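You operate a simulated robot arm through the tools that you are given. There is no shell and no other tool. Be economical: measure what you need, move in short steps, check, and stop when the job is done.

Carry out the task below with a simulated robot arm. There is one attempt and no reset: what you move stays moved.

## Task
Mop the puddle off the filter bench and rinse the orange pad.
Fine: lay the pad in the steel basin under the sample tap, run it, shut it; pad back.
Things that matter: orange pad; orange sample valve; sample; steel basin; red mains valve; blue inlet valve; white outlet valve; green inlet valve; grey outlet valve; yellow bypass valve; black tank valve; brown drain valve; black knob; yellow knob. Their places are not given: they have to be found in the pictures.

It is judged by the outcome, as a careful person would: the job done as asked, and still so three seconds after it is handed in. It fails if anything else is knocked over, pushed out of place, dropped, spilled or broken.

## Robot
A 6-joint arm with a two-finger parallel gripper, fixed in place. Base frame: the origin is at the foot of the arm, x ahead of it, y to its left, z up; the work surface is at about z = 800. Units: mm, rad, N and s.
With the tool pointing down near the work surface it reaches from about 260 to 680 mm from the base axis. Its first joint turns from -1.152 to 1.152 rad. Payload 2.9 kg.
Tool frame: the origin (TCP) lies between the finger pads and is the grasp point; the fingertips stand 30 mm ahead of it; z points along the fingers, y is the line along which they close. Largest opening 110 mm; finger width 20, thickness 10; the body of the gripper, 48 by 112 mm, starts 55 mm behind the TCP.
Orientation is that of the tool frame in the base frame, as a unit quaternion [x, y, z, w]. With the fingers straight down and closing along the base's y, the tool's x points along the base's -x, its y along +y and its z along -z.

## Interface
- The arm moves only by the tool send_rows. Its argument "commands" is a list of rows, each a list of 7 numbers: the shift along the base's x, y, z in units of 100 mm (1.0 is 100 mm), then the turn, a rotation vector about the base's x, y, z in units of 90 degrees (1.0 is 90 degrees), then the opening, from 0 (shut) to 1 (fully open). In form: [[tx, ty, tz, rx, ry, rz, grip], ...]. A call has 1 to 8 rows; each row is the pose to reach, as a shift and turn from the pose commanded when the call began. A call with a number of a shift or a turn outside -1 to 1 is refused whole. Rows are played at 5 a second. More than 50 mm and 0.15 rad between two rows, or a gripper value outside its range, and nothing of the call is played. Where a pose cannot be reached the arm comes as near as it can. A force on the tool above 40 N (or 10 N above the force at the start of the call, whichever is more), or a blocked arm, ends the call early, and 0.2 s more pass. Each finger travels about 108 mm/s and halts on what it meets, pressing with about 33 N; the grip force reading is that of the motor and also rises with nothing between the fingers. The clock runs only during rows and for 0.2 s after the last one: add rows that repeat a pose to give the fingers time. The reply holds the time, the measured pose of the TCP, the force on the tool along the base axes, the opening and the grip force, in the units named above and with some noise.
- Cameras (640 x 400 px; columns grow to the right, rows downward): "scene" is fixed at [71.7, 431.4, 1378]; the picture's right is [-0.75, -0.66, 0.00], its down [-0.47, 0.54, -0.70] and it looks along [0.46, -0.53, -0.71] (base axes); focal length 214 px, centre (320, 200). "wrist" rides on the gripper at [-36, 0, -57] in the tool frame; the picture's right is [0.00, -1.00, 0.00], its down [0.97, 0.00, -0.24] and it looks along [0.24, 0.00, 0.97] (tool axes); focal length 218 px, centre (320, 200).
- capture(camera): a new picture of that camera. No time passes.
- probe_pixels(camera, pixels): for up to 12 pixels [column, row] of the newest picture of that camera ("zoom" is the newest enlarged one), the place [x, y, z] in the base frame of the surface seen there, good to about 2 mm, but the place of the scene camera against the robot may be out by one fixed shift of up to 18 mm in any direction. No time passes.
- close_up(camera, box): a new picture of the part [left, top, right, bottom] of that camera's present view, enlarged. No time passes.
- sign_off(): hands the job in; it is judged then, once.

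Work in short steps. Measure before you move; look again where a grasp or a placing could have gone wrong, and mend it. You have 80 turns and 38 pictures in all, those below and enlarged ones among them. Open the gripper and draw the arm clear of the work before you hand the job in, unless the task says otherwise; then end with one line.

The tools are called after "Call:" as name(argument=value, ...) on one line, values as JSON. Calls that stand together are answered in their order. send_rows: Moves the arm, as the interface text tells. Its arguments: {"type":"object","properties":{"commands":{"type":"array","items":{"type":"array","items":{"type":"number"}}}},"required":["commands"]} The other tools are called the same way: capture (camera) takes a picture; probe_pixels (camera, pixels) gives the place of the surface under pixels of a picture; close_up (camera, box) takes an enlarged picture of a part of a camera's view; sign_off () hands the job in.

At the start:

```text
t: 0.0
tool_pos: [367.0, 103.3, 1286.3]
tcp_rot: [0.0, 1.0, 0.0, 0.0]
contact_force: [0.6, 0.1, -0.8]
grip_width: 109.9
grasp_force: 0.0
```

scene: 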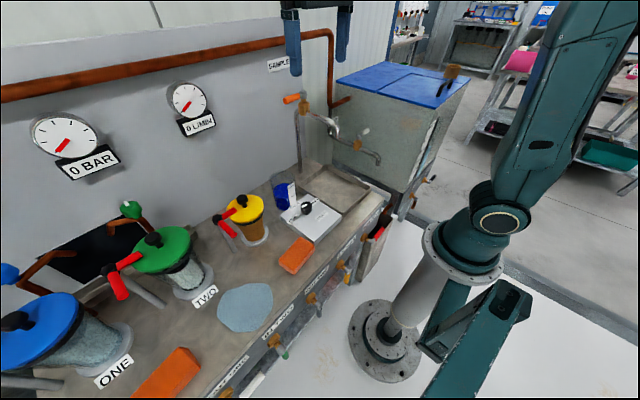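
wrist: 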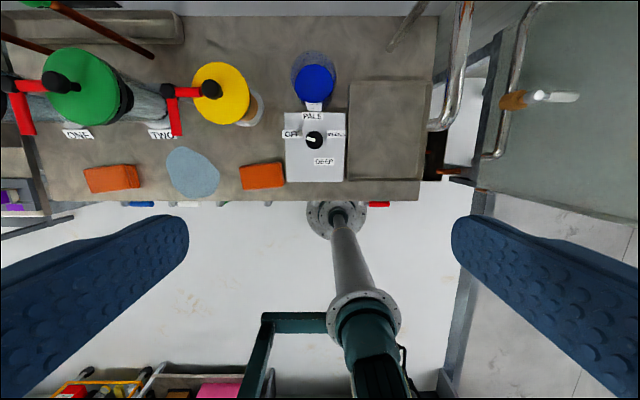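

The pictures show two orange items, at scene (296,255) and (167,375), and a puddle at (246,307). I look closer at them and at the tap corner.

Call:
close_up(camera="scene", box=[240, 60, 420, 220])

Call:
close_up(camera="scene", box=[80, 200, 400, 400])

Call:
close_up(camera="wrist", box=[0, 0, 480, 220])

```text
2.50 times, centred on (330, 140) of scene
```

zoom: 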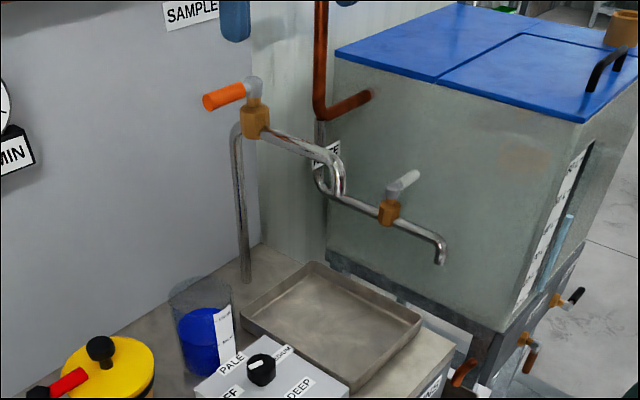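

```text
2.00 times, centred on (240, 300) of scene
```

zoom: 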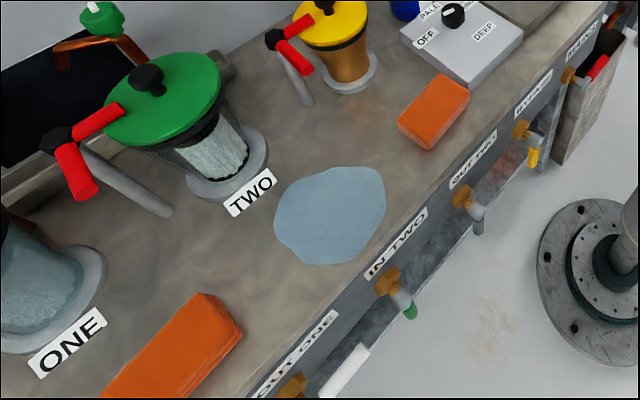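

```text
1.33 times, centred on (240, 110) of wrist
```

zoom: 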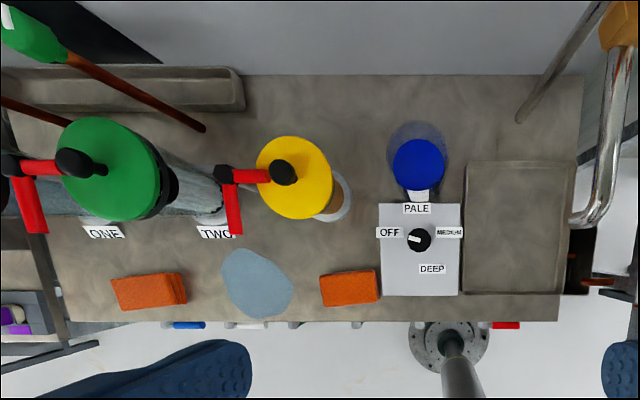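

Two different orange blocks. I zoom on each from the wrist, and on the front valves, and probe positions.

Call:
close_up(camera="wrist", box=[70, 130, 310, 220])

Call:
close_up(camera="scene", box=[210, 180, 430, 400])

Call:
probe_pixels(camera="wrist", pixels=[[112, 178], [84, 170], [262, 176], [240, 168], [284, 186], [192, 172], [168, 150], [218, 180], [390, 130], [350, 82], [430, 180], [314, 141]])

Call:
probe_pixels(camera="scene", pixels=[[292, 98], [303, 102], [333, 133], [295, 250], [305, 210], [335, 188], [246, 307], [165, 375], [366, 130], [380, 160]])

```text
2.67 times, centred on (190, 175) of wrist
```

zoom: 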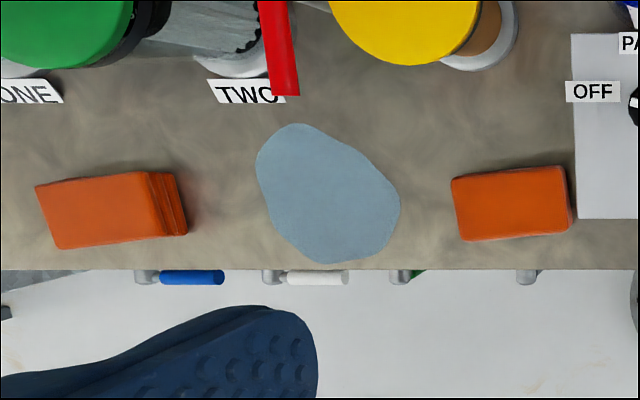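

```text
1.82 times, centred on (320, 290) of scene
```

zoom: 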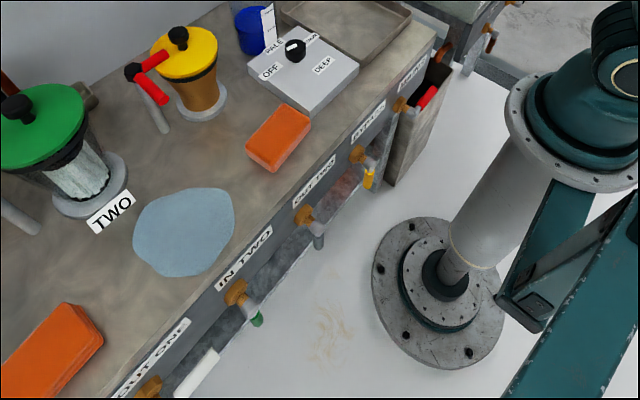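

```text
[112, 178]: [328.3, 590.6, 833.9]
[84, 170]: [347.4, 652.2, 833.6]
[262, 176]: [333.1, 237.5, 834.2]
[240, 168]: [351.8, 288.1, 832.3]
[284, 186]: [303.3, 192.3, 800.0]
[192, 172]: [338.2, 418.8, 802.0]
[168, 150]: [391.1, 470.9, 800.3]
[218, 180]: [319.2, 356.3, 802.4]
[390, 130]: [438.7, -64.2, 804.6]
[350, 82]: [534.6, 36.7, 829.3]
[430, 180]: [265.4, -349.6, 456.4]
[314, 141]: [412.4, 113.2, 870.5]
```

```text
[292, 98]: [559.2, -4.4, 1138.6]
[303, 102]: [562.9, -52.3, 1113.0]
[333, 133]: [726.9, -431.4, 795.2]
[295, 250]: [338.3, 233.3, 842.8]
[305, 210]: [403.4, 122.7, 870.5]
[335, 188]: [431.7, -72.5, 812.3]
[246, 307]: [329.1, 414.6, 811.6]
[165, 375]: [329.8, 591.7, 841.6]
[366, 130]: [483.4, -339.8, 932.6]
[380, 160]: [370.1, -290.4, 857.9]
```

Both blocks have the same height (z≈834). I zoom harder on the block details and on each front valve to read handle states, and on the gauges/sample tap.

Call:
close_up(camera="scene", box=[100, 330, 212, 400])

Call:
close_up(camera="scene", box=[240, 200, 400, 300])

Call:
close_up(camera="scene", box=[200, 300, 312, 400])

Call:
close_up(camera="scene", box=[0, 80, 224, 220])

```text
5.71 times, centred on (156, 365) of scene
```

zoom: 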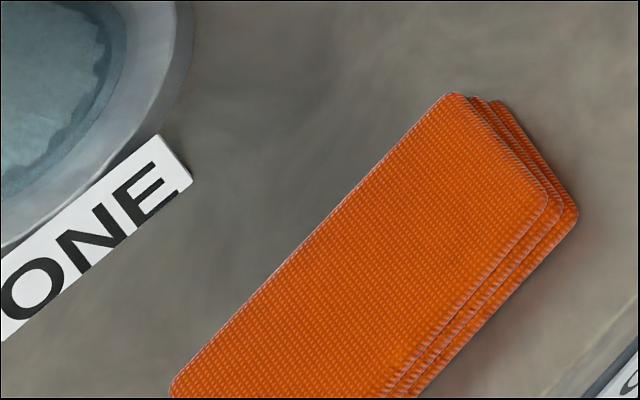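

```text
4.00 times, centred on (320, 250) of scene
```

zoom: 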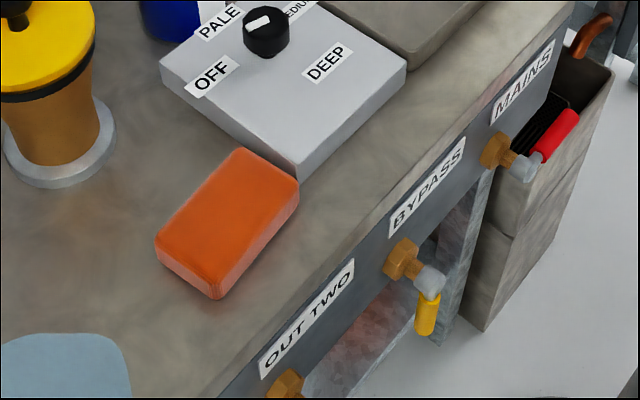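

```text
4.00 times, centred on (256, 350) of scene
```

zoom: 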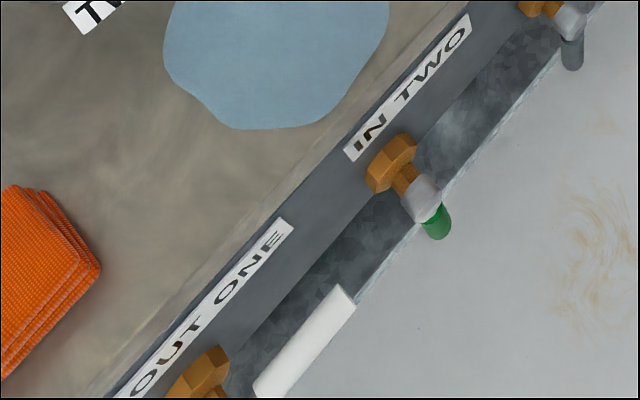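

```text
2.86 times, centred on (112, 150) of scene
```

zoom: 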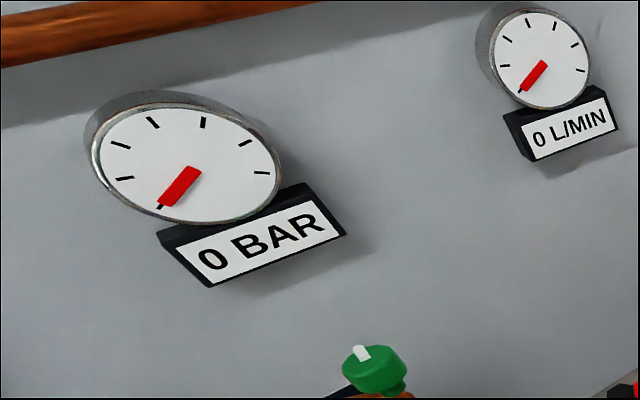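

The left block is a stack of woven cloths; the right single one (333,237) is the pad. Gauges read 0 bar / 0 L/min; black knob points to OFF. I move the hand over toward the tap to look at valve and spout.

Call:
send_rows(commands=[[0, -0.4, 0, 0, 0, 0, 1], [0, -0.8, 0, 0, 0, 0, 1], [0.3, -1, 0, 0, 0, 0, 1], [0.3, -1, 0, 0, 0, 0, 1]])

Call:
capture(camera="wrist")

Call:
close_up(camera="scene", box=[270, 60, 430, 160])

```text
t: 1.0
tool_pos: [395.4, 0.9, 1285.7]
tcp_rot: [0.0, 1.0, -0.001, 0.001]
contact_force: [-0.4, 0.3, -0.3]
grip_width: 109.7
grasp_force: 0.0
```

```text
26 pictures are left
```

wrist: 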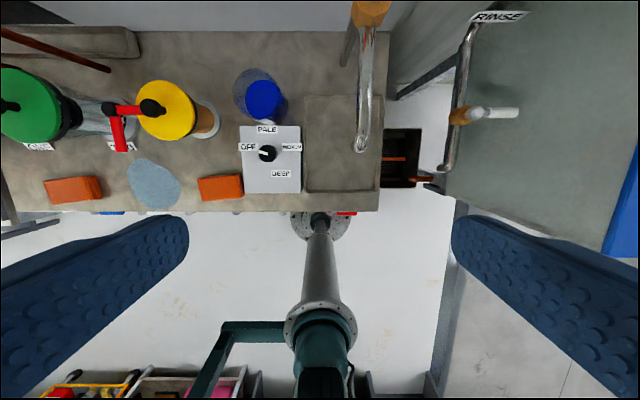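

```text
4.00 times, centred on (350, 110) of scene
```

zoom: 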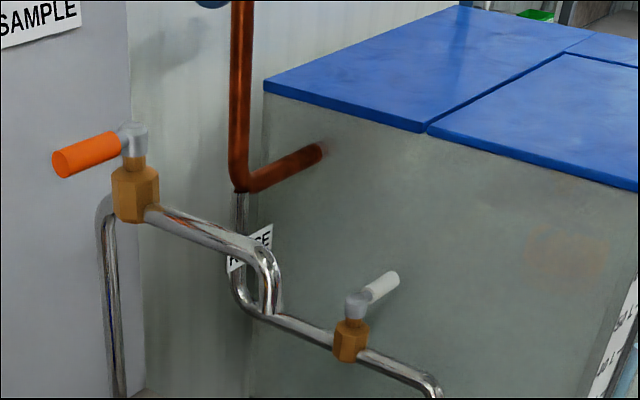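

The spout runs from the valve toward me, ending near wrist (362,145) above the basin. I probe the spout, the handle and the basin rims.

Call:
probe_pixels(camera="wrist", pixels=[[370, 12], [367, 60], [364, 110], [362, 140], [362, 151], [306, 96], [380, 98], [305, 190], [378, 188], [342, 150], [243, 188], [300, 130]])

Call:
probe_pixels(camera="zoom", pixels=[[62, 165], [85, 150], [110, 140], [133, 128], [135, 155], [135, 195], [150, 215], [230, 248], [270, 290], [268, 308]])

Call:
probe_pixels(camera="scene", pixels=[[335, 188], [295, 250], [314, 205]])

```text
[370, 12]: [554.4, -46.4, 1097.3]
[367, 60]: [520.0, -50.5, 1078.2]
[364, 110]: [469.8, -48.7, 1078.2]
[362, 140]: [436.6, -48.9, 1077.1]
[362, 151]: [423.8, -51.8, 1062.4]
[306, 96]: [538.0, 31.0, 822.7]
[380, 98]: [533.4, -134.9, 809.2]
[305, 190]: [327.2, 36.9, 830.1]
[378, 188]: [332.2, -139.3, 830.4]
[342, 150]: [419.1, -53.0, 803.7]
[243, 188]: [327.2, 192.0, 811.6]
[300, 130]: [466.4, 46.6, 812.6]
```

```text
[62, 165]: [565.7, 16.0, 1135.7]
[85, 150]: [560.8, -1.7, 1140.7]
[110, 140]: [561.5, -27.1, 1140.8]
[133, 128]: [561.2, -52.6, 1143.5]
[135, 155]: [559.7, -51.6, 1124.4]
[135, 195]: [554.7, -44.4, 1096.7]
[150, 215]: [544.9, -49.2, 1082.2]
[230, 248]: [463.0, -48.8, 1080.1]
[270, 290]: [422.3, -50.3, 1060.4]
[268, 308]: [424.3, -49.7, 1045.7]
```

```text
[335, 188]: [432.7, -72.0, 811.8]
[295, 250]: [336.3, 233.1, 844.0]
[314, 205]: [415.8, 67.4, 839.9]
```

Measured: basin x 327–538, y −139…35, floor z≈804, rim ≈830; spout outlet at about (423,−50,1045); handle from stem (560,−50) to +y, z≈1130. I now swing to the pad, yawing the hand by +90° on the way so the fingers close along its short side.

Call:
send_rows(commands=[[-0.08, 0.125, -0.1, 0, 0, 0.094, 1], [-0.16, 0.25, -0.2, 0, 0, 0.188, 1], [-0.24, 0.375, -0.3, 0, 0, 0.282, 1], [-0.32, 0.5, -0.4, 0, 0, 0.376, 1], [-0.4, 0.625, -0.5, 0, 0, 0.47, 1], [-0.48, 0.75, -0.6, 0, 0, 0.564, 1], [-0.56, 0.875, -0.7, 0, 0, 0.658, 1], [-0.6, 1.0, -0.8, 0, 0, 0.752, 1]])

Call:
send_rows(commands=[[0, 0.3, -0.3, 0, 0, 0.083, 1], [0, 0.6, -0.6, 0, 0, 0.166, 1], [0, 1.0, -0.9, 0, 0, 0.248, 1], [0, 1.0, -0.9, 0, 0, 0.248, 1]])

Call:
capture(camera="wrist")

```text
t: 2.8
tool_pos: [336.6, 102.0, 1205.7]
tcp_rot: [-0.558, 0.83, 0.0, -0.001]
contact_force: [0.5, 0.0, 0.4]
grip_width: 109.8
grasp_force: 0.2
```

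```text
t: 3.8
tool_pos: [336.3, 204.3, 1114.4]
tcp_rot: [0.708, -0.706, 0.0, 0.0]
contact_force: [-0.1, 0.1, 0.0]
grip_width: 109.9
grasp_force: 0.0
```

```text
24 pictures are left
```

wrist: 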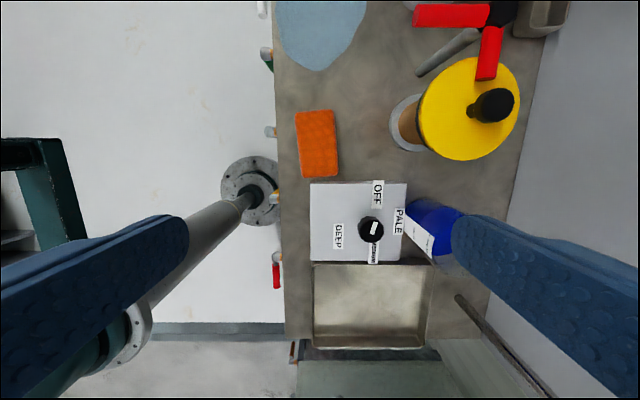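

The pad is at wrist (317,143), nearly aligned with its long side along y. I probe its corners and the puddle's surroundings.

Call:
probe_pixels(camera="wrist", pixels=[[298, 115], [331, 112], [337, 174], [304, 174], [317, 143], [280, 40], [318, 68], [362, 15], [391, 120], [420, 72], [488, 68], [490, 105]])

```text
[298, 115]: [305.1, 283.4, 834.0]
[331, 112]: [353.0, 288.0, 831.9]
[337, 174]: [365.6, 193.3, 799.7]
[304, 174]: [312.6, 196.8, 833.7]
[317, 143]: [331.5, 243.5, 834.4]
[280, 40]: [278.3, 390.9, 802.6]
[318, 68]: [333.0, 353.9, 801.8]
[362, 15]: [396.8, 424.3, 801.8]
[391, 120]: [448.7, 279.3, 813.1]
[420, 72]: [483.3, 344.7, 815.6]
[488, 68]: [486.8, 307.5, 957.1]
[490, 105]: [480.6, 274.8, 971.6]
```

Pad: centre ≈(332,241), ~94×52 mm, turned about 5°. I lean the hand 30° (needed later to get under the spout) while descending above it.

Call:
send_rows(commands=[[0, 0.06, -0.25, 0.083, 0.0036, 0.014, 1], [-0.02, 0.12, -0.5, 0.166, 0.0072, 0.028, 1], [-0.03, 0.18, -0.75, 0.25, 0.011, 0.042, 1], [-0.035, 0.26, -1.0, 0.333, 0.0145, 0.0555, 1], [-0.035, 0.26, -1.0, 0.333, 0.0145, 0.0555, 1]])

Call:
send_rows(commands=[[0, 0, -0.4, 0, 0, 0, 1], [0, 0, -0.8, 0, 0, 0, 1], [0, 0, -1.0, 0, 0, 0, 1], [0, 0, -1.0, 0, 0, 0, 1]])

Call:
capture(camera="wrist")

Call:
capture(camera="scene")

```text
t: 5.0
tool_pos: [332.6, 230.4, 1015.3]
tcp_rot: [0.713, -0.652, -0.192, -0.175]
contact_force: [0.1, 0.2, -0.4]
grip_width: 110.0
grasp_force: 0.1
```

```text
t: 6.0
tool_pos: [333.9, 230.8, 914.8]
tcp_rot: [0.713, -0.651, -0.191, -0.174]
contact_force: [0.5, -0.8, -0.2]
grip_width: 110.0
grasp_force: 0.0
```

```text
23 pictures are left
```

wrist: 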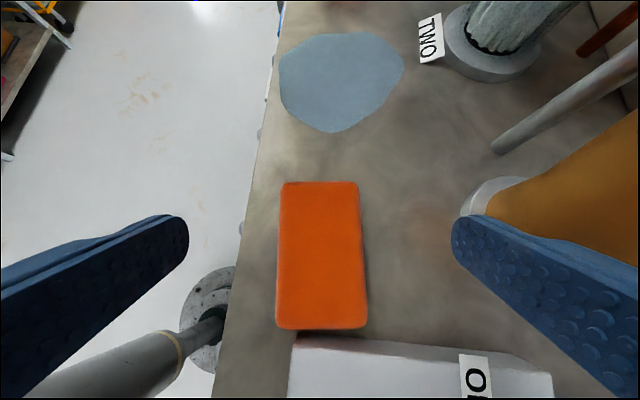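

```text
22 pictures are left
```

scene: 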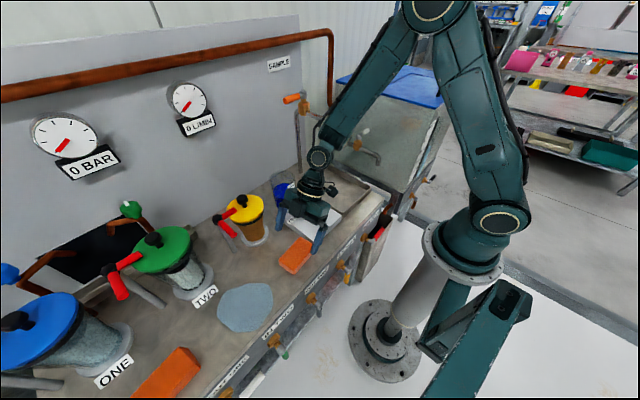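

Fingers straddle the pad symmetrically (pad centre col 321). I descend to z≈838 and close.

Call:
send_rows(commands=[[0, 0, -0.3, 0, 0, 0, 1], [0, 0, -0.6, 0, 0, 0, 1], [0, 0, -0.76, 0, 0, 0, 1], [0, 0, -0.76, 0, 0, 0, 0.6], [0, 0, -0.76, 0, 0, 0, 0.3], [0, 0, -0.76, 0, 0, 0, 0.3], [0, 0, -0.76, 0, 0, 0, 0.3]])

```text
t: 7.6
tool_pos: [334.8, 229.5, 838.9]
tcp_rot: [0.713, -0.652, -0.191, -0.175]
contact_force: [-0.3, 0.0, -0.2]
grip_width: 59.4
grasp_force: 32.5
```

Gripped at 59 mm. I measure the puddle outline on the newest wrist picture before wiping.

Call:
probe_pixels(camera="wrist", pixels=[[280, 80], [330, 132], [404, 65], [385, 105], [290, 50], [330, 35], [385, 38], [295, 118], [418, 60], [445, 60], [492, 150], [255, 180]])

Call:
probe_pixels(camera="scene", pixels=[[217, 315], [246, 333], [273, 300], [262, 284], [235, 286], [222, 298], [330, 150], [318, 158], [330, 100], [120, 285], [125, 330]])

Call:
send_rows(commands=[[0, 0, 0.12, 0, 0, 0, 0.3], [0, 0, 0.25, 0, 0, 0, 0.3], [0, 0, 0.25, 0, 0, 0, 0.3]])

```text
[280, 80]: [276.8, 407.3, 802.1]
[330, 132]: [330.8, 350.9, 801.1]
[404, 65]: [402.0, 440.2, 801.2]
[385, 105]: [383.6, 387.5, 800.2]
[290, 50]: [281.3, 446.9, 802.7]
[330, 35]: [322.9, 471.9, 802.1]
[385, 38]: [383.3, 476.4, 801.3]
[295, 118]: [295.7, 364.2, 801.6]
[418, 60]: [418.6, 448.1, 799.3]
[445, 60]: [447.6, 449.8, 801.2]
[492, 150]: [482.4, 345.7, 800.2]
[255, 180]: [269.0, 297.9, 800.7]
```

```text
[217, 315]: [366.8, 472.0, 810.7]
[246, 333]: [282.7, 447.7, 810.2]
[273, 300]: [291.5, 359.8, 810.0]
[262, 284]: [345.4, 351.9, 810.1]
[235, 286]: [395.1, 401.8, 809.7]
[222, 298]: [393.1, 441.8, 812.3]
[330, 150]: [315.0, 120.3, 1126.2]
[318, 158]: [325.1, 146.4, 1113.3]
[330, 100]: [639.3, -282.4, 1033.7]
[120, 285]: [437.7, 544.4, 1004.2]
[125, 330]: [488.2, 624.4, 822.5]
```

```text
t: 8.4
tool_pos: [334.1, 230.1, 865.2]
tcp_rot: [0.713, -0.652, -0.191, -0.173]
contact_force: [-0.7, 0.3, -0.4]
grip_width: 59.2
grasp_force: 33.5
```

The pad lifts fine. Puddle spans x 277–402, y 351–476. I check the clearance of the green lid over the puddle's far side, and begin moving to the puddle.

Call:
probe_pixels(camera="scene", pixels=[[190, 245], [185, 258], [165, 270], [145, 272], [190, 233], [200, 290], [185, 297], [205, 275], [215, 287]])

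Call:
send_rows(commands=[[-0.1, 0.4, 0, 0, 0, 0, 0.3], [-0.2, 0.8, 0, 0, 0, 0, 0.3], [-0.29, 1.0, 0, 0, 0, 0, 0.3], [-0.29, 1.0, 0, 0, 0, 0, 0.3]])

```text
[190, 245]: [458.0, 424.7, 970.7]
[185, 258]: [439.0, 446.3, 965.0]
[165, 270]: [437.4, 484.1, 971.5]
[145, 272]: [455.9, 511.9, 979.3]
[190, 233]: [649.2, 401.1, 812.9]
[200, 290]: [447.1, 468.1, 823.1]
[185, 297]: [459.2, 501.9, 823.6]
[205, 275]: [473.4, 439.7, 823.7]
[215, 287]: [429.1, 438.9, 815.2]
```

```text
t: 9.4
tool_pos: [304.0, 330.5, 863.0]
tcp_rot: [0.713, -0.652, -0.191, -0.175]
contact_force: [-0.5, -0.6, -0.7]
grip_width: 59.2
grasp_force: 32.8
```

Lid edge is at x≥437, clear. Wiping the first strip: lower at (304,369) to pad-contact height and sweep +y.

Call:
send_rows(commands=[[0, 0.36, 0, 0, 0, 0, 0.3], [0, 0.36, -0.15, 0, 0, 0, 0.3], [0, 0.36, -0.265, 0, 0, 0, 0.3], [0, 0.52, -0.265, 0, 0, 0, 0.3], [0, 0.68, -0.265, 0, 0, 0, 0.3], [0, 0.84, -0.265, 0, 0, 0, 0.3], [0, 1.0, -0.265, 0, 0, 0, 0.3], [0.15, 1.0, -0.265, 0, 0, 0, 0.3]])

Call:
send_rows(commands=[[0.18, 0, 0, 0, 0, 0, 0.3], [0.18, -0.2, 0, 0, 0, 0, 0.3], [0.18, -0.4, 0, 0, 0, 0, 0.3], [0.18, -0.62, 0, 0, 0, 0, 0.3], [0.38, -0.62, 0, 0, 0, 0, 0.3], [0.54, -0.62, 0, 0, 0, 0, 0.3], [0.54, -0.42, 0, 0, 0, 0, 0.3], [0.54, -0.2, 0, 0, 0, 0, 0.3]])

Call:
capture(camera="scene")

```text
t: 11.2
tool_pos: [319.3, 430.2, 838.6]
tcp_rot: [0.713, -0.651, -0.191, -0.175]
contact_force: [-2.6, 0.3, 5.8]
grip_width: 59.3
grasp_force: 33.3
```

```text
t: 13.0
tool_pos: [375.2, 408.8, 838.4]
tcp_rot: [0.712, -0.652, -0.191, -0.175]
contact_force: [-0.1, -7.7, 13.4]
grip_width: 59.1
grasp_force: 32.7
```

```text
21 pictures are left
```

scene: 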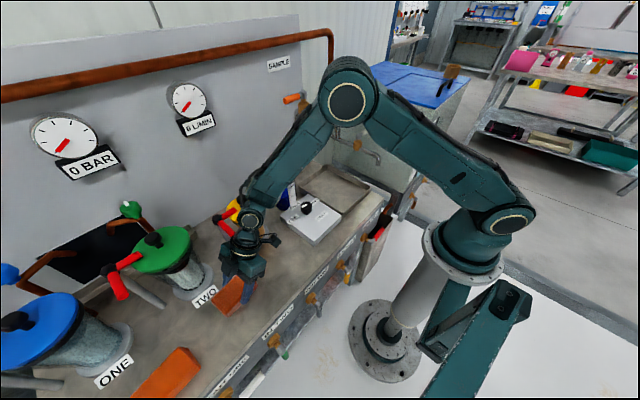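

Most of the puddle looks gone; I finish the far corner (y up to 440) and sweep back once, then lift and look.

Call:
send_rows(commands=[[0, 0.15, 0, 0, 0, 0, 0.3], [0, 0.3, 0, 0, 0, 0, 0.3], [-0.2, 0.3, 0, 0, 0, 0, 0.3], [-0.4, 0.3, 0, 0, 0, 0, 0.3], [-0.6, 0.3, 0, 0, 0, 0, 0.3], [-0.72, 0.3, 0, 0, 0, 0, 0.3], [-0.72, 0.3, 0.2, 0, 0, 0, 0.3], [-0.72, 0.3, 0.4, 0, 0, 0, 0.3]])

Call:
send_rows(commands=[[0.2, -0.4, 0.3, 0, 0, 0, 0.3], [0.4, -0.8, 0.3, 0, 0, 0, 0.3], [0.5, -1.0, 0.3, 0, 0, 0, 0.3], [0.5, -1.0, 0.3, 0, 0, 0, 0.3]])

Call:
close_up(camera="scene", box=[160, 220, 360, 360])

```text
t: 14.8
tool_pos: [300.9, 438.1, 878.0]
tcp_rot: [0.713, -0.652, -0.191, -0.174]
contact_force: [-0.7, -0.9, -0.1]
grip_width: 59.2
grasp_force: 33.5
```

```text
refused: row 1 steps farther than a row can; nothing moved
```

```text
2.86 times, centred on (260, 290) of scene
```

zoom: 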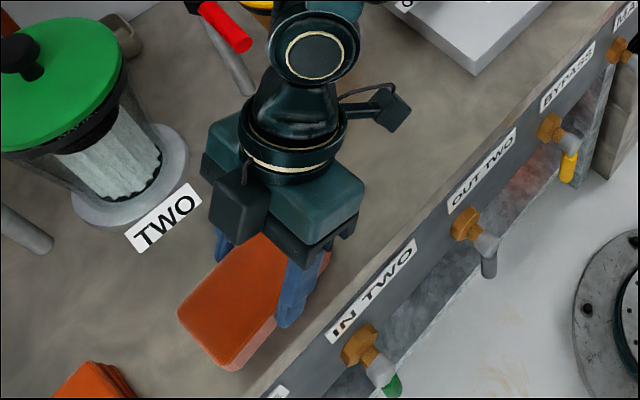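

Puddle appears wiped. I raise and carry the pad toward the basin, yawing back so the hand leans toward the base (−x).

Call:
send_rows(commands=[[0.03, -0.125, 0.12, 0, 0, -0.094, 0.3], [0.06, -0.25, 0.24, 0, 0, -0.188, 0.3], [0.09, -0.375, 0.36, 0, 0, -0.282, 0.3], [0.12, -0.5, 0.48, 0, 0, -0.376, 0.3], [0.15, -0.625, 0.6, 0, 0, -0.47, 0.3], [0.18, -0.75, 0.72, 0, 0, -0.564, 0.3], [0.2, -0.875, 0.84, 0, 0, -0.658, 0.3], [0.2, -1.0, 0.9, 0, 0, -0.752, 0.3]])

Call:
send_rows(commands=[[0.1, -0.25, 0, 0, 0, -0.076, 0.3], [0.2, -0.5, 0, 0, 0, -0.152, 0.3], [0.3, -0.75, 0, 0, 0, -0.228, 0.3], [0.3, -1.0, 0, 0, 0, -0.304, 0.3], [0.3, -1.0, 0, 0, 0, -0.304, 0.3]])

Call:
send_rows(commands=[[0, -0.25, 0, 0, 0, 0, 0.3], [0, -0.5, 0, 0, 0, 0, 0.3], [0, -0.75, 0, 0, 0, 0, 0.3], [0, -1.0, 0, 0, 0, 0, 0.3], [0, -1.0, 0, 0, 0, 0, 0.3]])

Call:
capture(camera="scene")

```text
t: 16.6
tool_pos: [321.5, 338.2, 969.7]
tcp_rot: [-0.228, 0.939, 0.062, 0.251]
contact_force: [1.1, -0.5, -0.5]
grip_width: 59.0
grasp_force: 33.4
```

```text
t: 17.8
tool_pos: [351.5, 237.5, 970.5]
tcp_rot: [-0.001, 0.966, 0.001, 0.259]
contact_force: [-0.2, -0.3, -1.1]
grip_width: 59.4
grasp_force: 33.3
```

```text
t: 19.0
tool_pos: [351.8, 138.2, 969.6]
tcp_rot: [0.0, 0.966, 0.0, 0.259]
contact_force: [-0.1, 0.0, -0.7]
grip_width: 59.5
grasp_force: 33.0
```

```text
19 pictures are left
```

scene: 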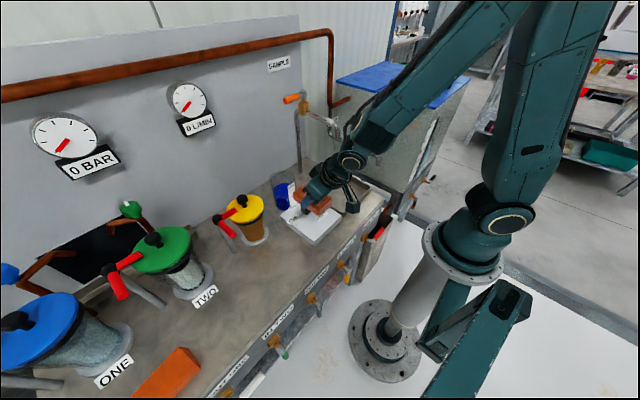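

The puddle is fully gone. Continue to the basin: to y≈−50, then forward and down.

Call:
send_rows(commands=[[0, -0.25, 0, 0, 0, 0, 0.3], [0, -0.5, 0, 0, 0, 0, 0.3], [0, -0.75, 0, 0, 0, 0, 0.3], [0, -1.0, 0, 0, 0, 0, 0.3]])

Call:
send_rows(commands=[[0, -0.3, -0.1, 0, 0, 0, 0.3], [0.1, -0.6, -0.3, 0, 0, 0, 0.3], [0.25, -0.88, -0.5, 0, 0, 0, 0.3], [0.4, -0.88, -0.7, 0, 0, 0, 0.3], [0.55, -0.88, -0.9, 0, 0, 0, 0.3], [0.55, -0.88, -0.9, 0, 0, 0, 0.3]])

Call:
capture(camera="wrist")

Call:
close_up(camera="scene", box=[260, 80, 420, 220])

```text
t: 20.0
tool_pos: [350.3, 38.0, 967.2]
tcp_rot: [-0.003, 0.966, 0.001, 0.259]
contact_force: [0.4, -0.8, -0.4]
grip_width: 59.4
grasp_force: 33.0
```

```text
t: 21.4
tool_pos: [406.5, -49.0, 878.1]
tcp_rot: [-0.001, 0.966, 0.0, 0.259]
contact_force: [0.1, 0.4, -1.1]
grip_width: 59.4
grasp_force: 33.3
```

```text
18 pictures are left
```

wrist: 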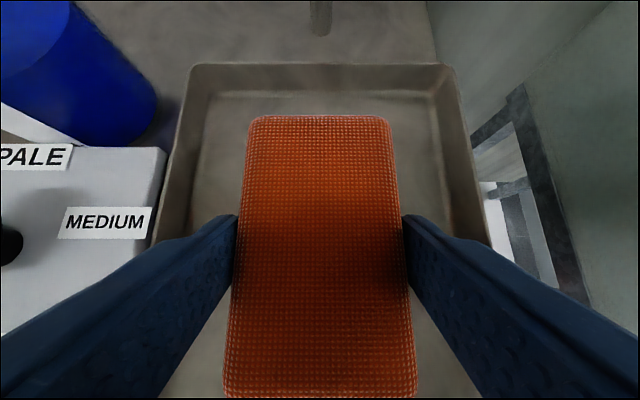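

```text
2.86 times, centred on (340, 150) of scene
```

zoom: 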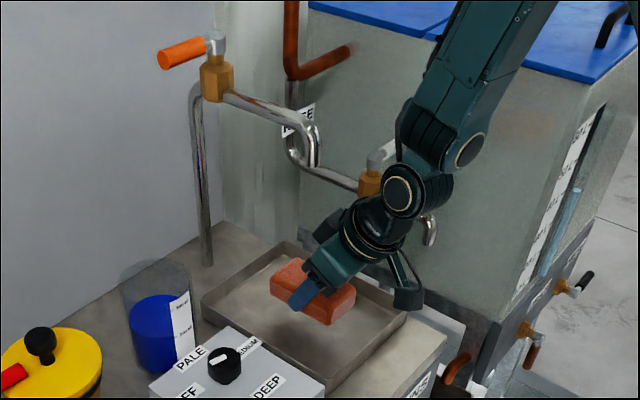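

The pad is centred over the basin and clear of the spout. Lower 36 mm to the basin floor, release, and back out along the lean.

Call:
send_rows(commands=[[0, 0, -0.15, 0, 0, 0, 0.3], [0, 0, -0.3, 0, 0, 0, 0.3], [0, 0, -0.36, 0, 0, 0, 0.3], [0, 0, -0.36, 0, 0, 0, 0.6], [0, 0, -0.36, 0, 0, 0, 0.8], [0, 0, -0.36, 0, 0, 0, 0.8], [-0.12, 0, -0.1, 0, 0, 0, 0.8], [-0.3, 0, 0.2, 0, 0, 0, 0.8]])

Call:
send_rows(commands=[[-0.2, 0, 0.35, 0, 0, 0, 0.5], [-0.3, 0.2, 0.7, 0, 0, 0, 0.3], [-0.3, 0.5, 1.0, 0, 0, 0, 0.0], [-0.3, 0.5, 1.0, 0, 0, 0, 0.0]])

Call:
capture(camera="wrist")

```text
t: 23.2
tool_pos: [374.6, -47.7, 899.1]
tcp_rot: [-0.001, 0.966, 0.0, 0.259]
contact_force: [-1.0, 0.3, 0.1]
grip_width: 87.9
grasp_force: 0.1
```

```text
t: 24.2
tool_pos: [346.4, 0.3, 999.2]
tcp_rot: [-0.001, 0.966, 0.0, 0.259]
contact_force: [0.5, -0.3, 0.4]
grip_width: 0.1
grasp_force: 33.1
```

```text
16 pictures are left
```

wrist: 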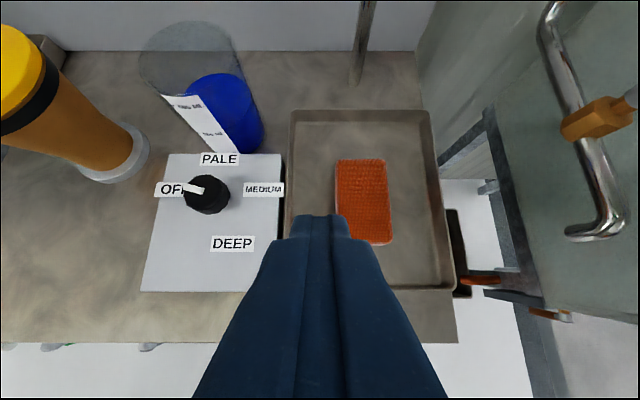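

Pad lies in the basin; black knob points to OFF. Now for the sample handle: I probe wall, handle and arm shoulder/elbow positions to plan reach, plus the pad.

Call:
probe_pixels(camera="wrist", pixels=[[362, 200], [338, 162], [386, 240], [210, 40], [300, 30], [190, 25], [150, 40], [234, 120], [380, 20], [360, 70]])

Call:
capture(camera="scene")

Call:
probe_pixels(camera="scene", pixels=[[290, 98], [276, 120], [300, 90], [502, 218], [388, 130], [283, 65], [296, 98]])

```text
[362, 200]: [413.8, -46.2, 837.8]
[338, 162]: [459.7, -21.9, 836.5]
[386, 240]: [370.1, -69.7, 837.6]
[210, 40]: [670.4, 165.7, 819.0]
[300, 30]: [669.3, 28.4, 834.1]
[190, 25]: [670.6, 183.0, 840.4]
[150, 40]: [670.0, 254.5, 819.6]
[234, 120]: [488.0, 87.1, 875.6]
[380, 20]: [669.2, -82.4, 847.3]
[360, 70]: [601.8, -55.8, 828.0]
```

```text
15 pictures are left
```

scene: 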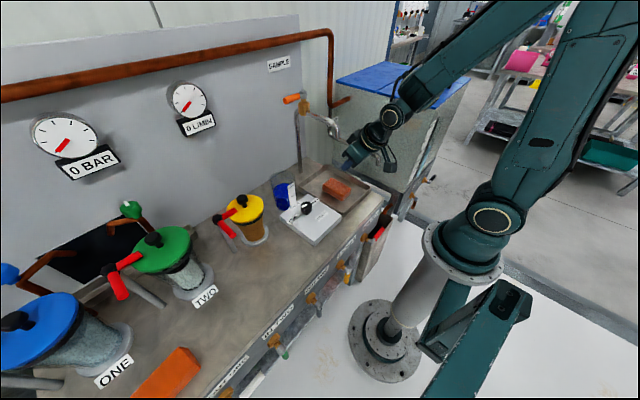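

```text
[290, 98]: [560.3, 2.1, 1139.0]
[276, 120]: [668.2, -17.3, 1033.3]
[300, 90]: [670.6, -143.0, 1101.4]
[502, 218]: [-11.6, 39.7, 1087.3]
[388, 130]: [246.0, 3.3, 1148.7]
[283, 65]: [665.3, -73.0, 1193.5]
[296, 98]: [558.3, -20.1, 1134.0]
```

Shoulder is at z≈1085 so the handle is in reach; wall at x≈669. I go round the +y end of the handle with closed fingers, lean reduced to 15°, to get behind it and pull it to −x.

Call:
send_rows(commands=[[0, 0.2, 0.25, 0, 0.042, 0, 0], [0, 0.4, 0.5, 0, 0.084, 0, 0], [0.2, 0.6, 0.75, 0, 0.125, 0, 0], [0.4, 0.75, 1.0, 0, 0.167, 0, 0], [0.4, 0.75, 1.0, 0, 0.167, 0, 0]])

Call:
send_rows(commands=[[0.25, 0, 0.1, 0, 0, 0, 0], [0.5, 0, 0.2, 0, 0, 0, 0], [0.75, 0, 0.34, 0, 0, 0, 0], [1.0, 0, 0.34, 0, 0, 0, 0], [1.0, 0, 0.34, 0, 0, 0, 0]])

Call:
send_rows(commands=[[0.25, 0, 0, 0, 0, 0, 0], [0.5, 0, 0, 0, 0, 0, 0], [0.75, 0, 0, 0, 0, 0, 0], [1.0, 0, 0, 0, 0, 0, 0], [1.0, 0, 0, 0, 0, 0, 0]])

Call:
close_up(camera="scene", box=[240, 40, 400, 140])

Call:
capture(camera="wrist")

```text
t: 25.4
tool_pos: [387.9, 75.4, 1099.9]
tcp_rot: [-0.002, 0.992, 0.0, 0.13]
contact_force: [-0.9, -0.5, 0.0]
grip_width: 0.1
grasp_force: 32.5
```

```text
t: 26.6
tool_pos: [485.2, 74.3, 1131.4]
tcp_rot: [-0.001, 0.991, 0.0, 0.131]
contact_force: [-0.2, -0.2, 0.1]
grip_width: 0.1
grasp_force: 33.1
```

```text
t: 27.8
tool_pos: [586.8, 76.4, 1131.5]
tcp_rot: [-0.001, 0.992, 0.0, 0.129]
contact_force: [0.7, 0.0, -0.9]
grip_width: 0.1
grasp_force: 33.4
```

```text
4.00 times, centred on (320, 90) of scene
```

zoom: 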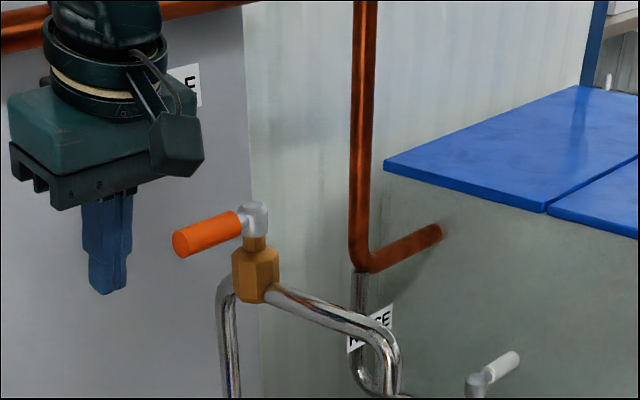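

```text
13 pictures are left
```

wrist: 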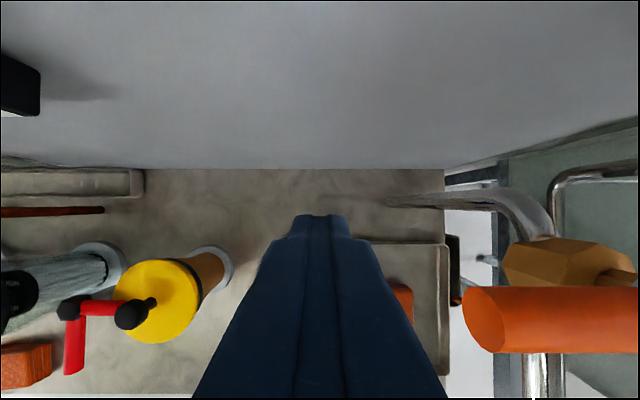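

The handle's end is seen at wrist (465–640, ~320), nearer to −x than my fingers, as wanted. I probe it in the robot's own frame.

Call:
probe_pixels(camera="wrist", pixels=[[485, 320], [500, 320], [550, 320], [600, 320], [550, 290], [550, 350], [600, 350], [520, 250], [560, 262]])

```text
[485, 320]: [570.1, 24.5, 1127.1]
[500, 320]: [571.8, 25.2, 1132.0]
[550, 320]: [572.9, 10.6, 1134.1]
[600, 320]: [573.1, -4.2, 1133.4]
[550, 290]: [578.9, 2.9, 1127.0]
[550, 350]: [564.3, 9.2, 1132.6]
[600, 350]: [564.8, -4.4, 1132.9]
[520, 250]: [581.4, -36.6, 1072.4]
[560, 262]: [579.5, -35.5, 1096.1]
```

Handle centre x≈570, back face ≈581, end y≈25, pivot ≈(570,−47). I step 18 mm wallward, slide behind the handle to y≈5, then pull in an arc.

Call:
send_rows(commands=[[0.19, 0, 0, 0, 0, 0, 0], [0.19, -0.25, 0, 0, 0, 0, 0], [0.19, -0.5, 0, 0, 0, 0, 0], [0.19, -0.71, 0, 0, 0, 0, 0], [0.19, -0.71, 0, 0, 0, 0, 0]])

Call:
send_rows(commands=[[-0.15, 0, 0, 0, 0, 0, 0], [-0.29, 0.03, 0, 0, 0, 0, 0], [-0.44, 0.03, 0, 0, 0, 0, 0], [-0.58, -0.02, 0, 0, 0, 0, 0], [-0.71, -0.08, 0, 0, 0, 0, 0], [-0.82, -0.18, 0, 0, 0, 0, 0], [-0.88, -0.28, 0, 0, 0, 0, 0], [-0.88, -0.35, 0, 0, 0, 0, 0]])

Call:
close_up(camera="scene", box=[200, 60, 420, 220])

```text
t: 29.0
tool_pos: [605.0, 5.6, 1132.8]
tcp_rot: [-0.001, 0.991, 0.0, 0.13]
contact_force: [-0.2, -0.3, 0.1]
grip_width: 0.1
grasp_force: 33.3
```

```text
t: 30.8
tool_pos: [515.4, -28.4, 1132.7]
tcp_rot: [-0.002, 0.992, 0.001, 0.129]
contact_force: [-1.7, 9.8, 0.6]
grip_width: 0.0
grasp_force: 33.1
```

```text
2.50 times, centred on (310, 140) of scene
```

zoom: 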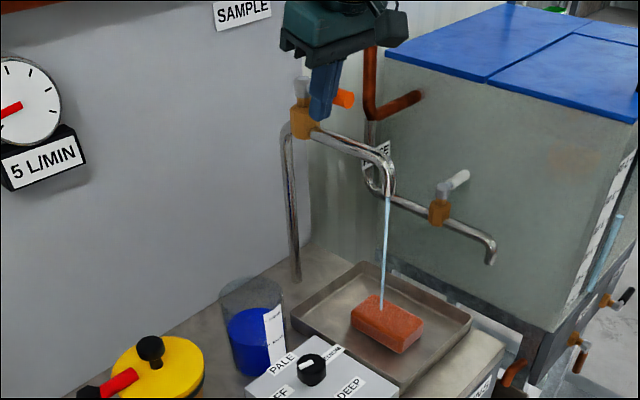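

Water runs (5 L/min) onto the pad, so supply is fine as is. I move round the handle's end to its −y side, ready to shut it, and look at the pad and basin level.

Call:
send_rows(commands=[[-0.2, 0.05, 0, 0, 0, 0, 0], [-0.44, 0.05, 0, 0, 0, 0, 0], [-0.44, -0.25, 0, 0, 0, 0, 0], [-0.44, -0.54, 0, 0, 0, 0, 0], [-0.2, -0.54, 0, 0, 0, 0, 0], [0.02, -0.54, 0, 0, 0, 0, 0]])

Call:
close_up(camera="scene", box=[200, 60, 420, 220])

```text
t: 32.2
tool_pos: [520.5, -84.3, 1133.9]
tcp_rot: [-0.001, 0.991, -0.001, 0.131]
contact_force: [-0.4, -0.8, 0.1]
grip_width: 0.0
grasp_force: 33.1
```

```text
2.50 times, centred on (310, 140) of scene
```

zoom: 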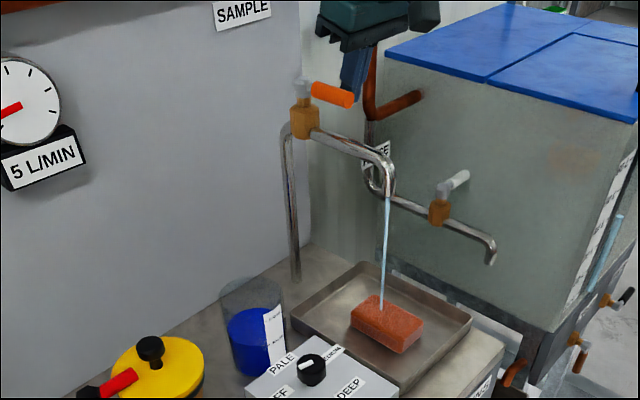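

The stream still hits the pad, basin not filling visibly. I let it run ~1.5 s more, then push the handle back to +y to shut it.

Call:
send_rows(commands=[[0, 0, 0, 0, 0, 0, 0], [0, 0, 0, 0, 0, 0, 0], [0, 0, 0, 0, 0, 0, 0], [0, 0, 0, 0, 0, 0, 0], [0, 0, 0, 0, 0, 0, 0], [0, 0, 0, 0, 0, 0, 0]])

Call:
send_rows(commands=[[-0.04, 0.16, 0, 0, 0, 0, 0], [-0.08, 0.45, 0, 0, 0, 0, 0], [-0.04, 0.59, 0, 0, 0, 0, 0], [0.035, 0.72, 0, 0, 0, 0, 0], [0.14, 0.82, 0, 0, 0, 0, 0], [0.27, 0.89, 0, 0, 0, 0, 0], [0.33, 0.91, 0, 0, 0, 0, 0], [0.33, 0.91, 0, 0, 0, 0, 0]])

Call:
close_up(camera="scene", box=[140, 60, 420, 220])

```text
t: 33.6
tool_pos: [520.6, -85.3, 1133.3]
tcp_rot: [-0.001, 0.991, 0.0, 0.131]
contact_force: [0.1, 0.5, 0.5]
grip_width: 0.0
grasp_force: 32.9
```

```text
t: 35.4
tool_pos: [548.7, 6.2, 1130.7]
tcp_rot: [0.0, 0.992, 0.0, 0.125]
contact_force: [-32.7, -4.9, -1.6]
grip_width: 0.0
grasp_force: 32.5
```

```text
2.29 times, centred on (280, 140) of scene
```

zoom: 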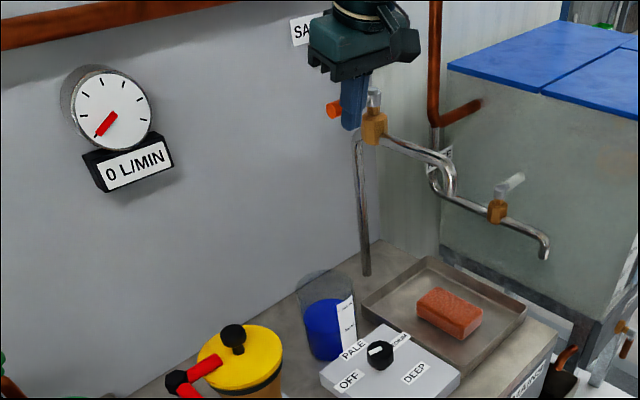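

The valve is shut (0 L/min, handle on its stop). I retreat, restore the 30° lean and go back for the pad.

Call:
send_rows(commands=[[-0.2, 0.1, 0, 0, 0, 0, 0], [-0.5, 0.2, 0, 0, 0, 0, 0], [-0.75, 0.2, 0, 0, 0, 0, 0], [-1.0, 0.2, 0, 0, 0, 0, 0], [-1.0, 0.2, 0, 0, 0, 0, 0]])

Call:
send_rows(commands=[[-0.3, 0, 0, 0, -0.042, 0, 0], [-0.6, 0, -0.25, 0, -0.084, 0, 0], [-0.9, 0, -0.5, 0, -0.125, 0, 0], [-1.0, 0, -0.85, 0, -0.167, 0, 0], [-1.0, -0.2, -1.0, 0, -0.167, 0, 0.3], [-1.0, -0.2, -1.0, 0, -0.167, 0, 0.8]])

Call:
send_rows(commands=[[0.0, -0.25, -0.3, 0, 0, 0, 0.8], [0.0, -0.52, -0.6, 0, 0, 0, 0.8], [0.07, -0.55, -1.0, 0, 0, 0, 0.8], [0.07, -0.55, -1.0, 0, 0, 0, 0.8]])

Call:
capture(camera="wrist")

```text
t: 36.6
tool_pos: [452.0, 26.6, 1132.2]
tcp_rot: [-0.001, 0.991, -0.001, 0.131]
contact_force: [0.1, 0.8, 0.8]
grip_width: 0.0
grasp_force: 33.5
```

```text
t: 38.0
tool_pos: [354.7, 6.0, 1031.4]
tcp_rot: [-0.001, 0.966, 0.0, 0.259]
contact_force: [0.4, 0.4, -0.3]
grip_width: 88.1
grasp_force: 0.0
```

```text
t: 39.0
tool_pos: [359.5, -48.2, 932.5]
tcp_rot: [-0.001, 0.966, -0.001, 0.259]
contact_force: [0.3, 0.9, 0.5]
grip_width: 88.2
grasp_force: 0.0
```

```text
9 pictures are left
```

wrist: 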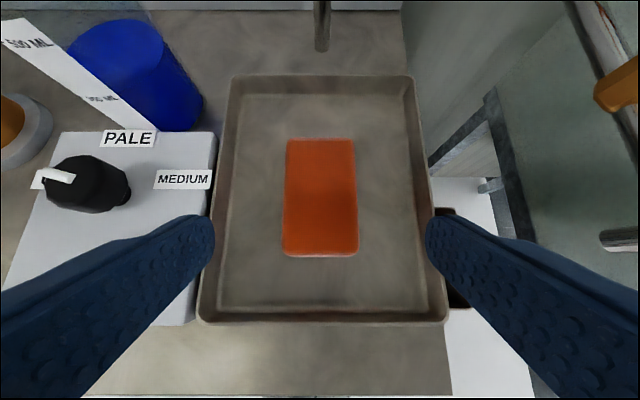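

The pad is rinsed clean and centred between the fingers (col 320). I slide in along the lean and grip it, then lift.

Call:
send_rows(commands=[[0.15, 0, -0.3, 0, 0, 0, 0.8], [0.31, 0, -0.6, 0, 0, 0, 0.8], [0.4, 0, -0.78, 0, 0, 0, 0.8], [0.47, 0, -0.9, 0, 0, 0, 0.8], [0.47, 0, -0.9, 0, 0, 0, 0.5], [0.47, 0, -0.9, 0, 0, 0, 0.3], [0.47, 0, -0.9, 0, 0, 0, 0.3], [0.47, 0, -0.9, 0, 0, 0, 0.3]])

Call:
send_rows(commands=[[0, 0, 0.2, 0, 0, 0, 0.3], [-0.15, 0, 0.5, 0, 0, 0, 0.3], [-0.35, 0, 0.75, 0, 0, 0, 0.3], [-0.55, 0, 1.0, 0, 0, 0, 0.3], [-0.55, 0, 1.0, 0, 0, 0, 0.3]])

```text
t: 40.8
tool_pos: [404.7, -47.4, 842.7]
tcp_rot: [-0.001, 0.966, 0.001, 0.258]
contact_force: [0.4, -0.3, 0.9]
grip_width: 59.2
grasp_force: 33.2
```

```text
t: 42.0
tool_pos: [351.9, -47.1, 942.9]
tcp_rot: [-0.001, 0.966, 0.0, 0.258]
contact_force: [-0.1, -0.1, -1.3]
grip_width: 59.1
grasp_force: 32.9
```

Pad held again (59 mm). Carry it back over the doser at z≈970 while yawing +95° to the original pose.

Call:
send_rows(commands=[[0, 0.125, 0.1, 0, 0, 0.0625, 0.3], [0, 0.25, 0.2, 0, 0, 0.125, 0.3], [0, 0.375, 0.27, 0, 0, 0.1875, 0.3], [0, 0.5, 0.27, 0, 0, 0.25, 0.3], [0, 0.625, 0.27, 0, 0, 0.3125, 0.3], [0, 0.75, 0.27, 0, 0, 0.375, 0.3], [0, 0.875, 0.27, 0, 0, 0.4375, 0.3], [0, 1.0, 0.27, 0, 0, 0.5, 0.3]])

Call:
send_rows(commands=[[-0.02, 0.125, 0, 0, 0, 0.07, 0.3], [-0.04, 0.25, 0, 0, 0, 0.139, 0.3], [-0.06, 0.375, 0, 0, 0, 0.2085, 0.3], [-0.08, 0.5, 0, 0, 0, 0.278, 0.3], [-0.1, 0.625, 0, 0, 0, 0.3475, 0.3], [-0.12, 0.75, 0, 0, 0, 0.417, 0.3], [-0.15, 0.875, 0, 0, 0, 0.4865, 0.3], [-0.17, 1.0, 0, 0, 0, 0.5556, 0.3]])

Call:
send_rows(commands=[[0, 0.25, 0, 0, 0, 0, 0.3], [0, 0.5, 0, 0, 0, 0, 0.3], [0, 0.78, 0, 0, 0, 0, 0.3], [0, 0.78, -0.3, 0, 0, 0, 0.3], [0, 0.78, -0.6, 0, 0, 0, 0.3], [0, 0.78, -0.6, 0, 0, 0, 0.3]])

Call:
close_up(camera="scene", box=[220, 150, 380, 290])

```text
t: 43.8
tool_pos: [352.4, 52.0, 968.9]
tcp_rot: [-0.371, 0.892, 0.1, 0.239]
contact_force: [0.2, 0.2, -0.8]
grip_width: 59.5
grasp_force: 33.2
```

```text
t: 45.6
tool_pos: [335.6, 152.0, 969.6]
tcp_rot: [0.713, -0.652, -0.191, -0.174]
contact_force: [0.3, -0.1, -0.8]
grip_width: 59.2
grasp_force: 33.0
```

```text
t: 47.0
tool_pos: [335.0, 230.1, 909.3]
tcp_rot: [0.713, -0.651, -0.19, -0.175]
contact_force: [-0.4, -0.5, -0.2]
grip_width: 59.2
grasp_force: 33.1
```

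```text
2.86 times, centred on (300, 220) of scene
```

zoom: 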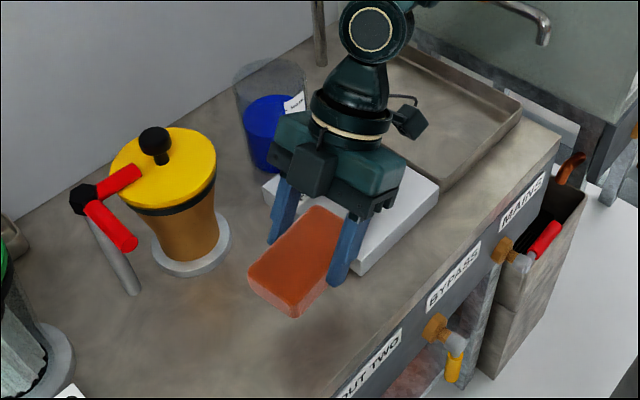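

Above the original spot. Lower to the bench (2 mm extra away from the doser box), release, and back off along the lean.

Call:
send_rows(commands=[[0, 0.02, -0.25, 0, 0, 0, 0.3], [0, 0.02, -0.5, 0, 0, 0, 0.3], [0, 0.02, -0.7, 0, 0, 0, 0.3], [0, 0.02, -0.7, 0, 0, 0, 0.3], [0, 0.02, -0.7, 0, 0, 0, 0.6], [0, 0.02, -0.7, 0, 0, 0, 0.85], [0, 0.02, -0.7, 0, 0, 0, 0.85]])

Call:
send_rows(commands=[[0, -0.12, 0.25, 0, 0, 0, 0.85], [0, -0.25, 0.6, 0, 0, 0, 0.85], [0, -0.25, 1.0, 0, 0, 0, 0.85]])

Call:
send_rows(commands=[[-0.1, -0.2, 0.35, 0, 0, 0, 0.85], [-0.2, -0.4, 0.65, 0, 0, 0, 0.85], [-0.2, -0.6, 1.0, 0, 0, 0, 0.85], [-0.2, -0.6, 1.0, 0, 0, 0, 0.85]])

Call:
capture(camera="scene")

Call:
capture(camera="wrist")

```text
t: 48.6
tool_pos: [334.0, 231.6, 840.2]
tcp_rot: [0.713, -0.651, -0.192, -0.174]
contact_force: [-0.2, -0.9, -0.3]
grip_width: 93.5
grasp_force: 0.0
```

```text
t: 49.4
tool_pos: [333.3, 206.9, 940.3]
tcp_rot: [0.713, -0.652, -0.191, -0.174]
contact_force: [0.1, -0.4, 0.1]
grip_width: 93.7
grasp_force: 0.1
```

```text
t: 50.4
tool_pos: [312.5, 147.3, 1040.2]
tcp_rot: [0.713, -0.652, -0.191, -0.175]
contact_force: [0.2, 0.2, -0.1]
grip_width: 93.4
grasp_force: 0.1
```

```text
7 pictures are left
```

scene: 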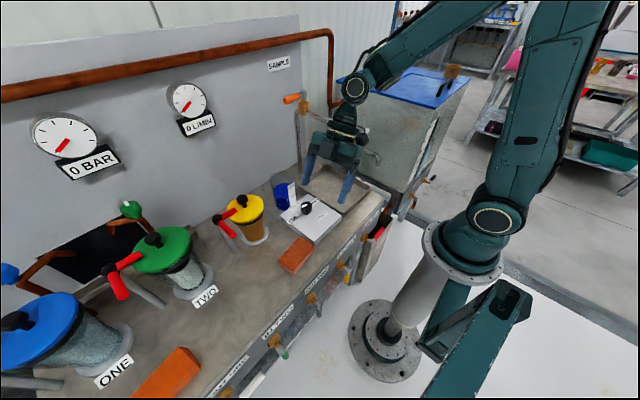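

```text
6 pictures are left
```

wrist: 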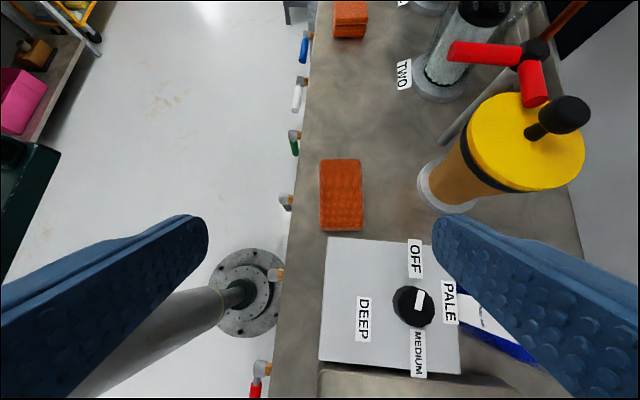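

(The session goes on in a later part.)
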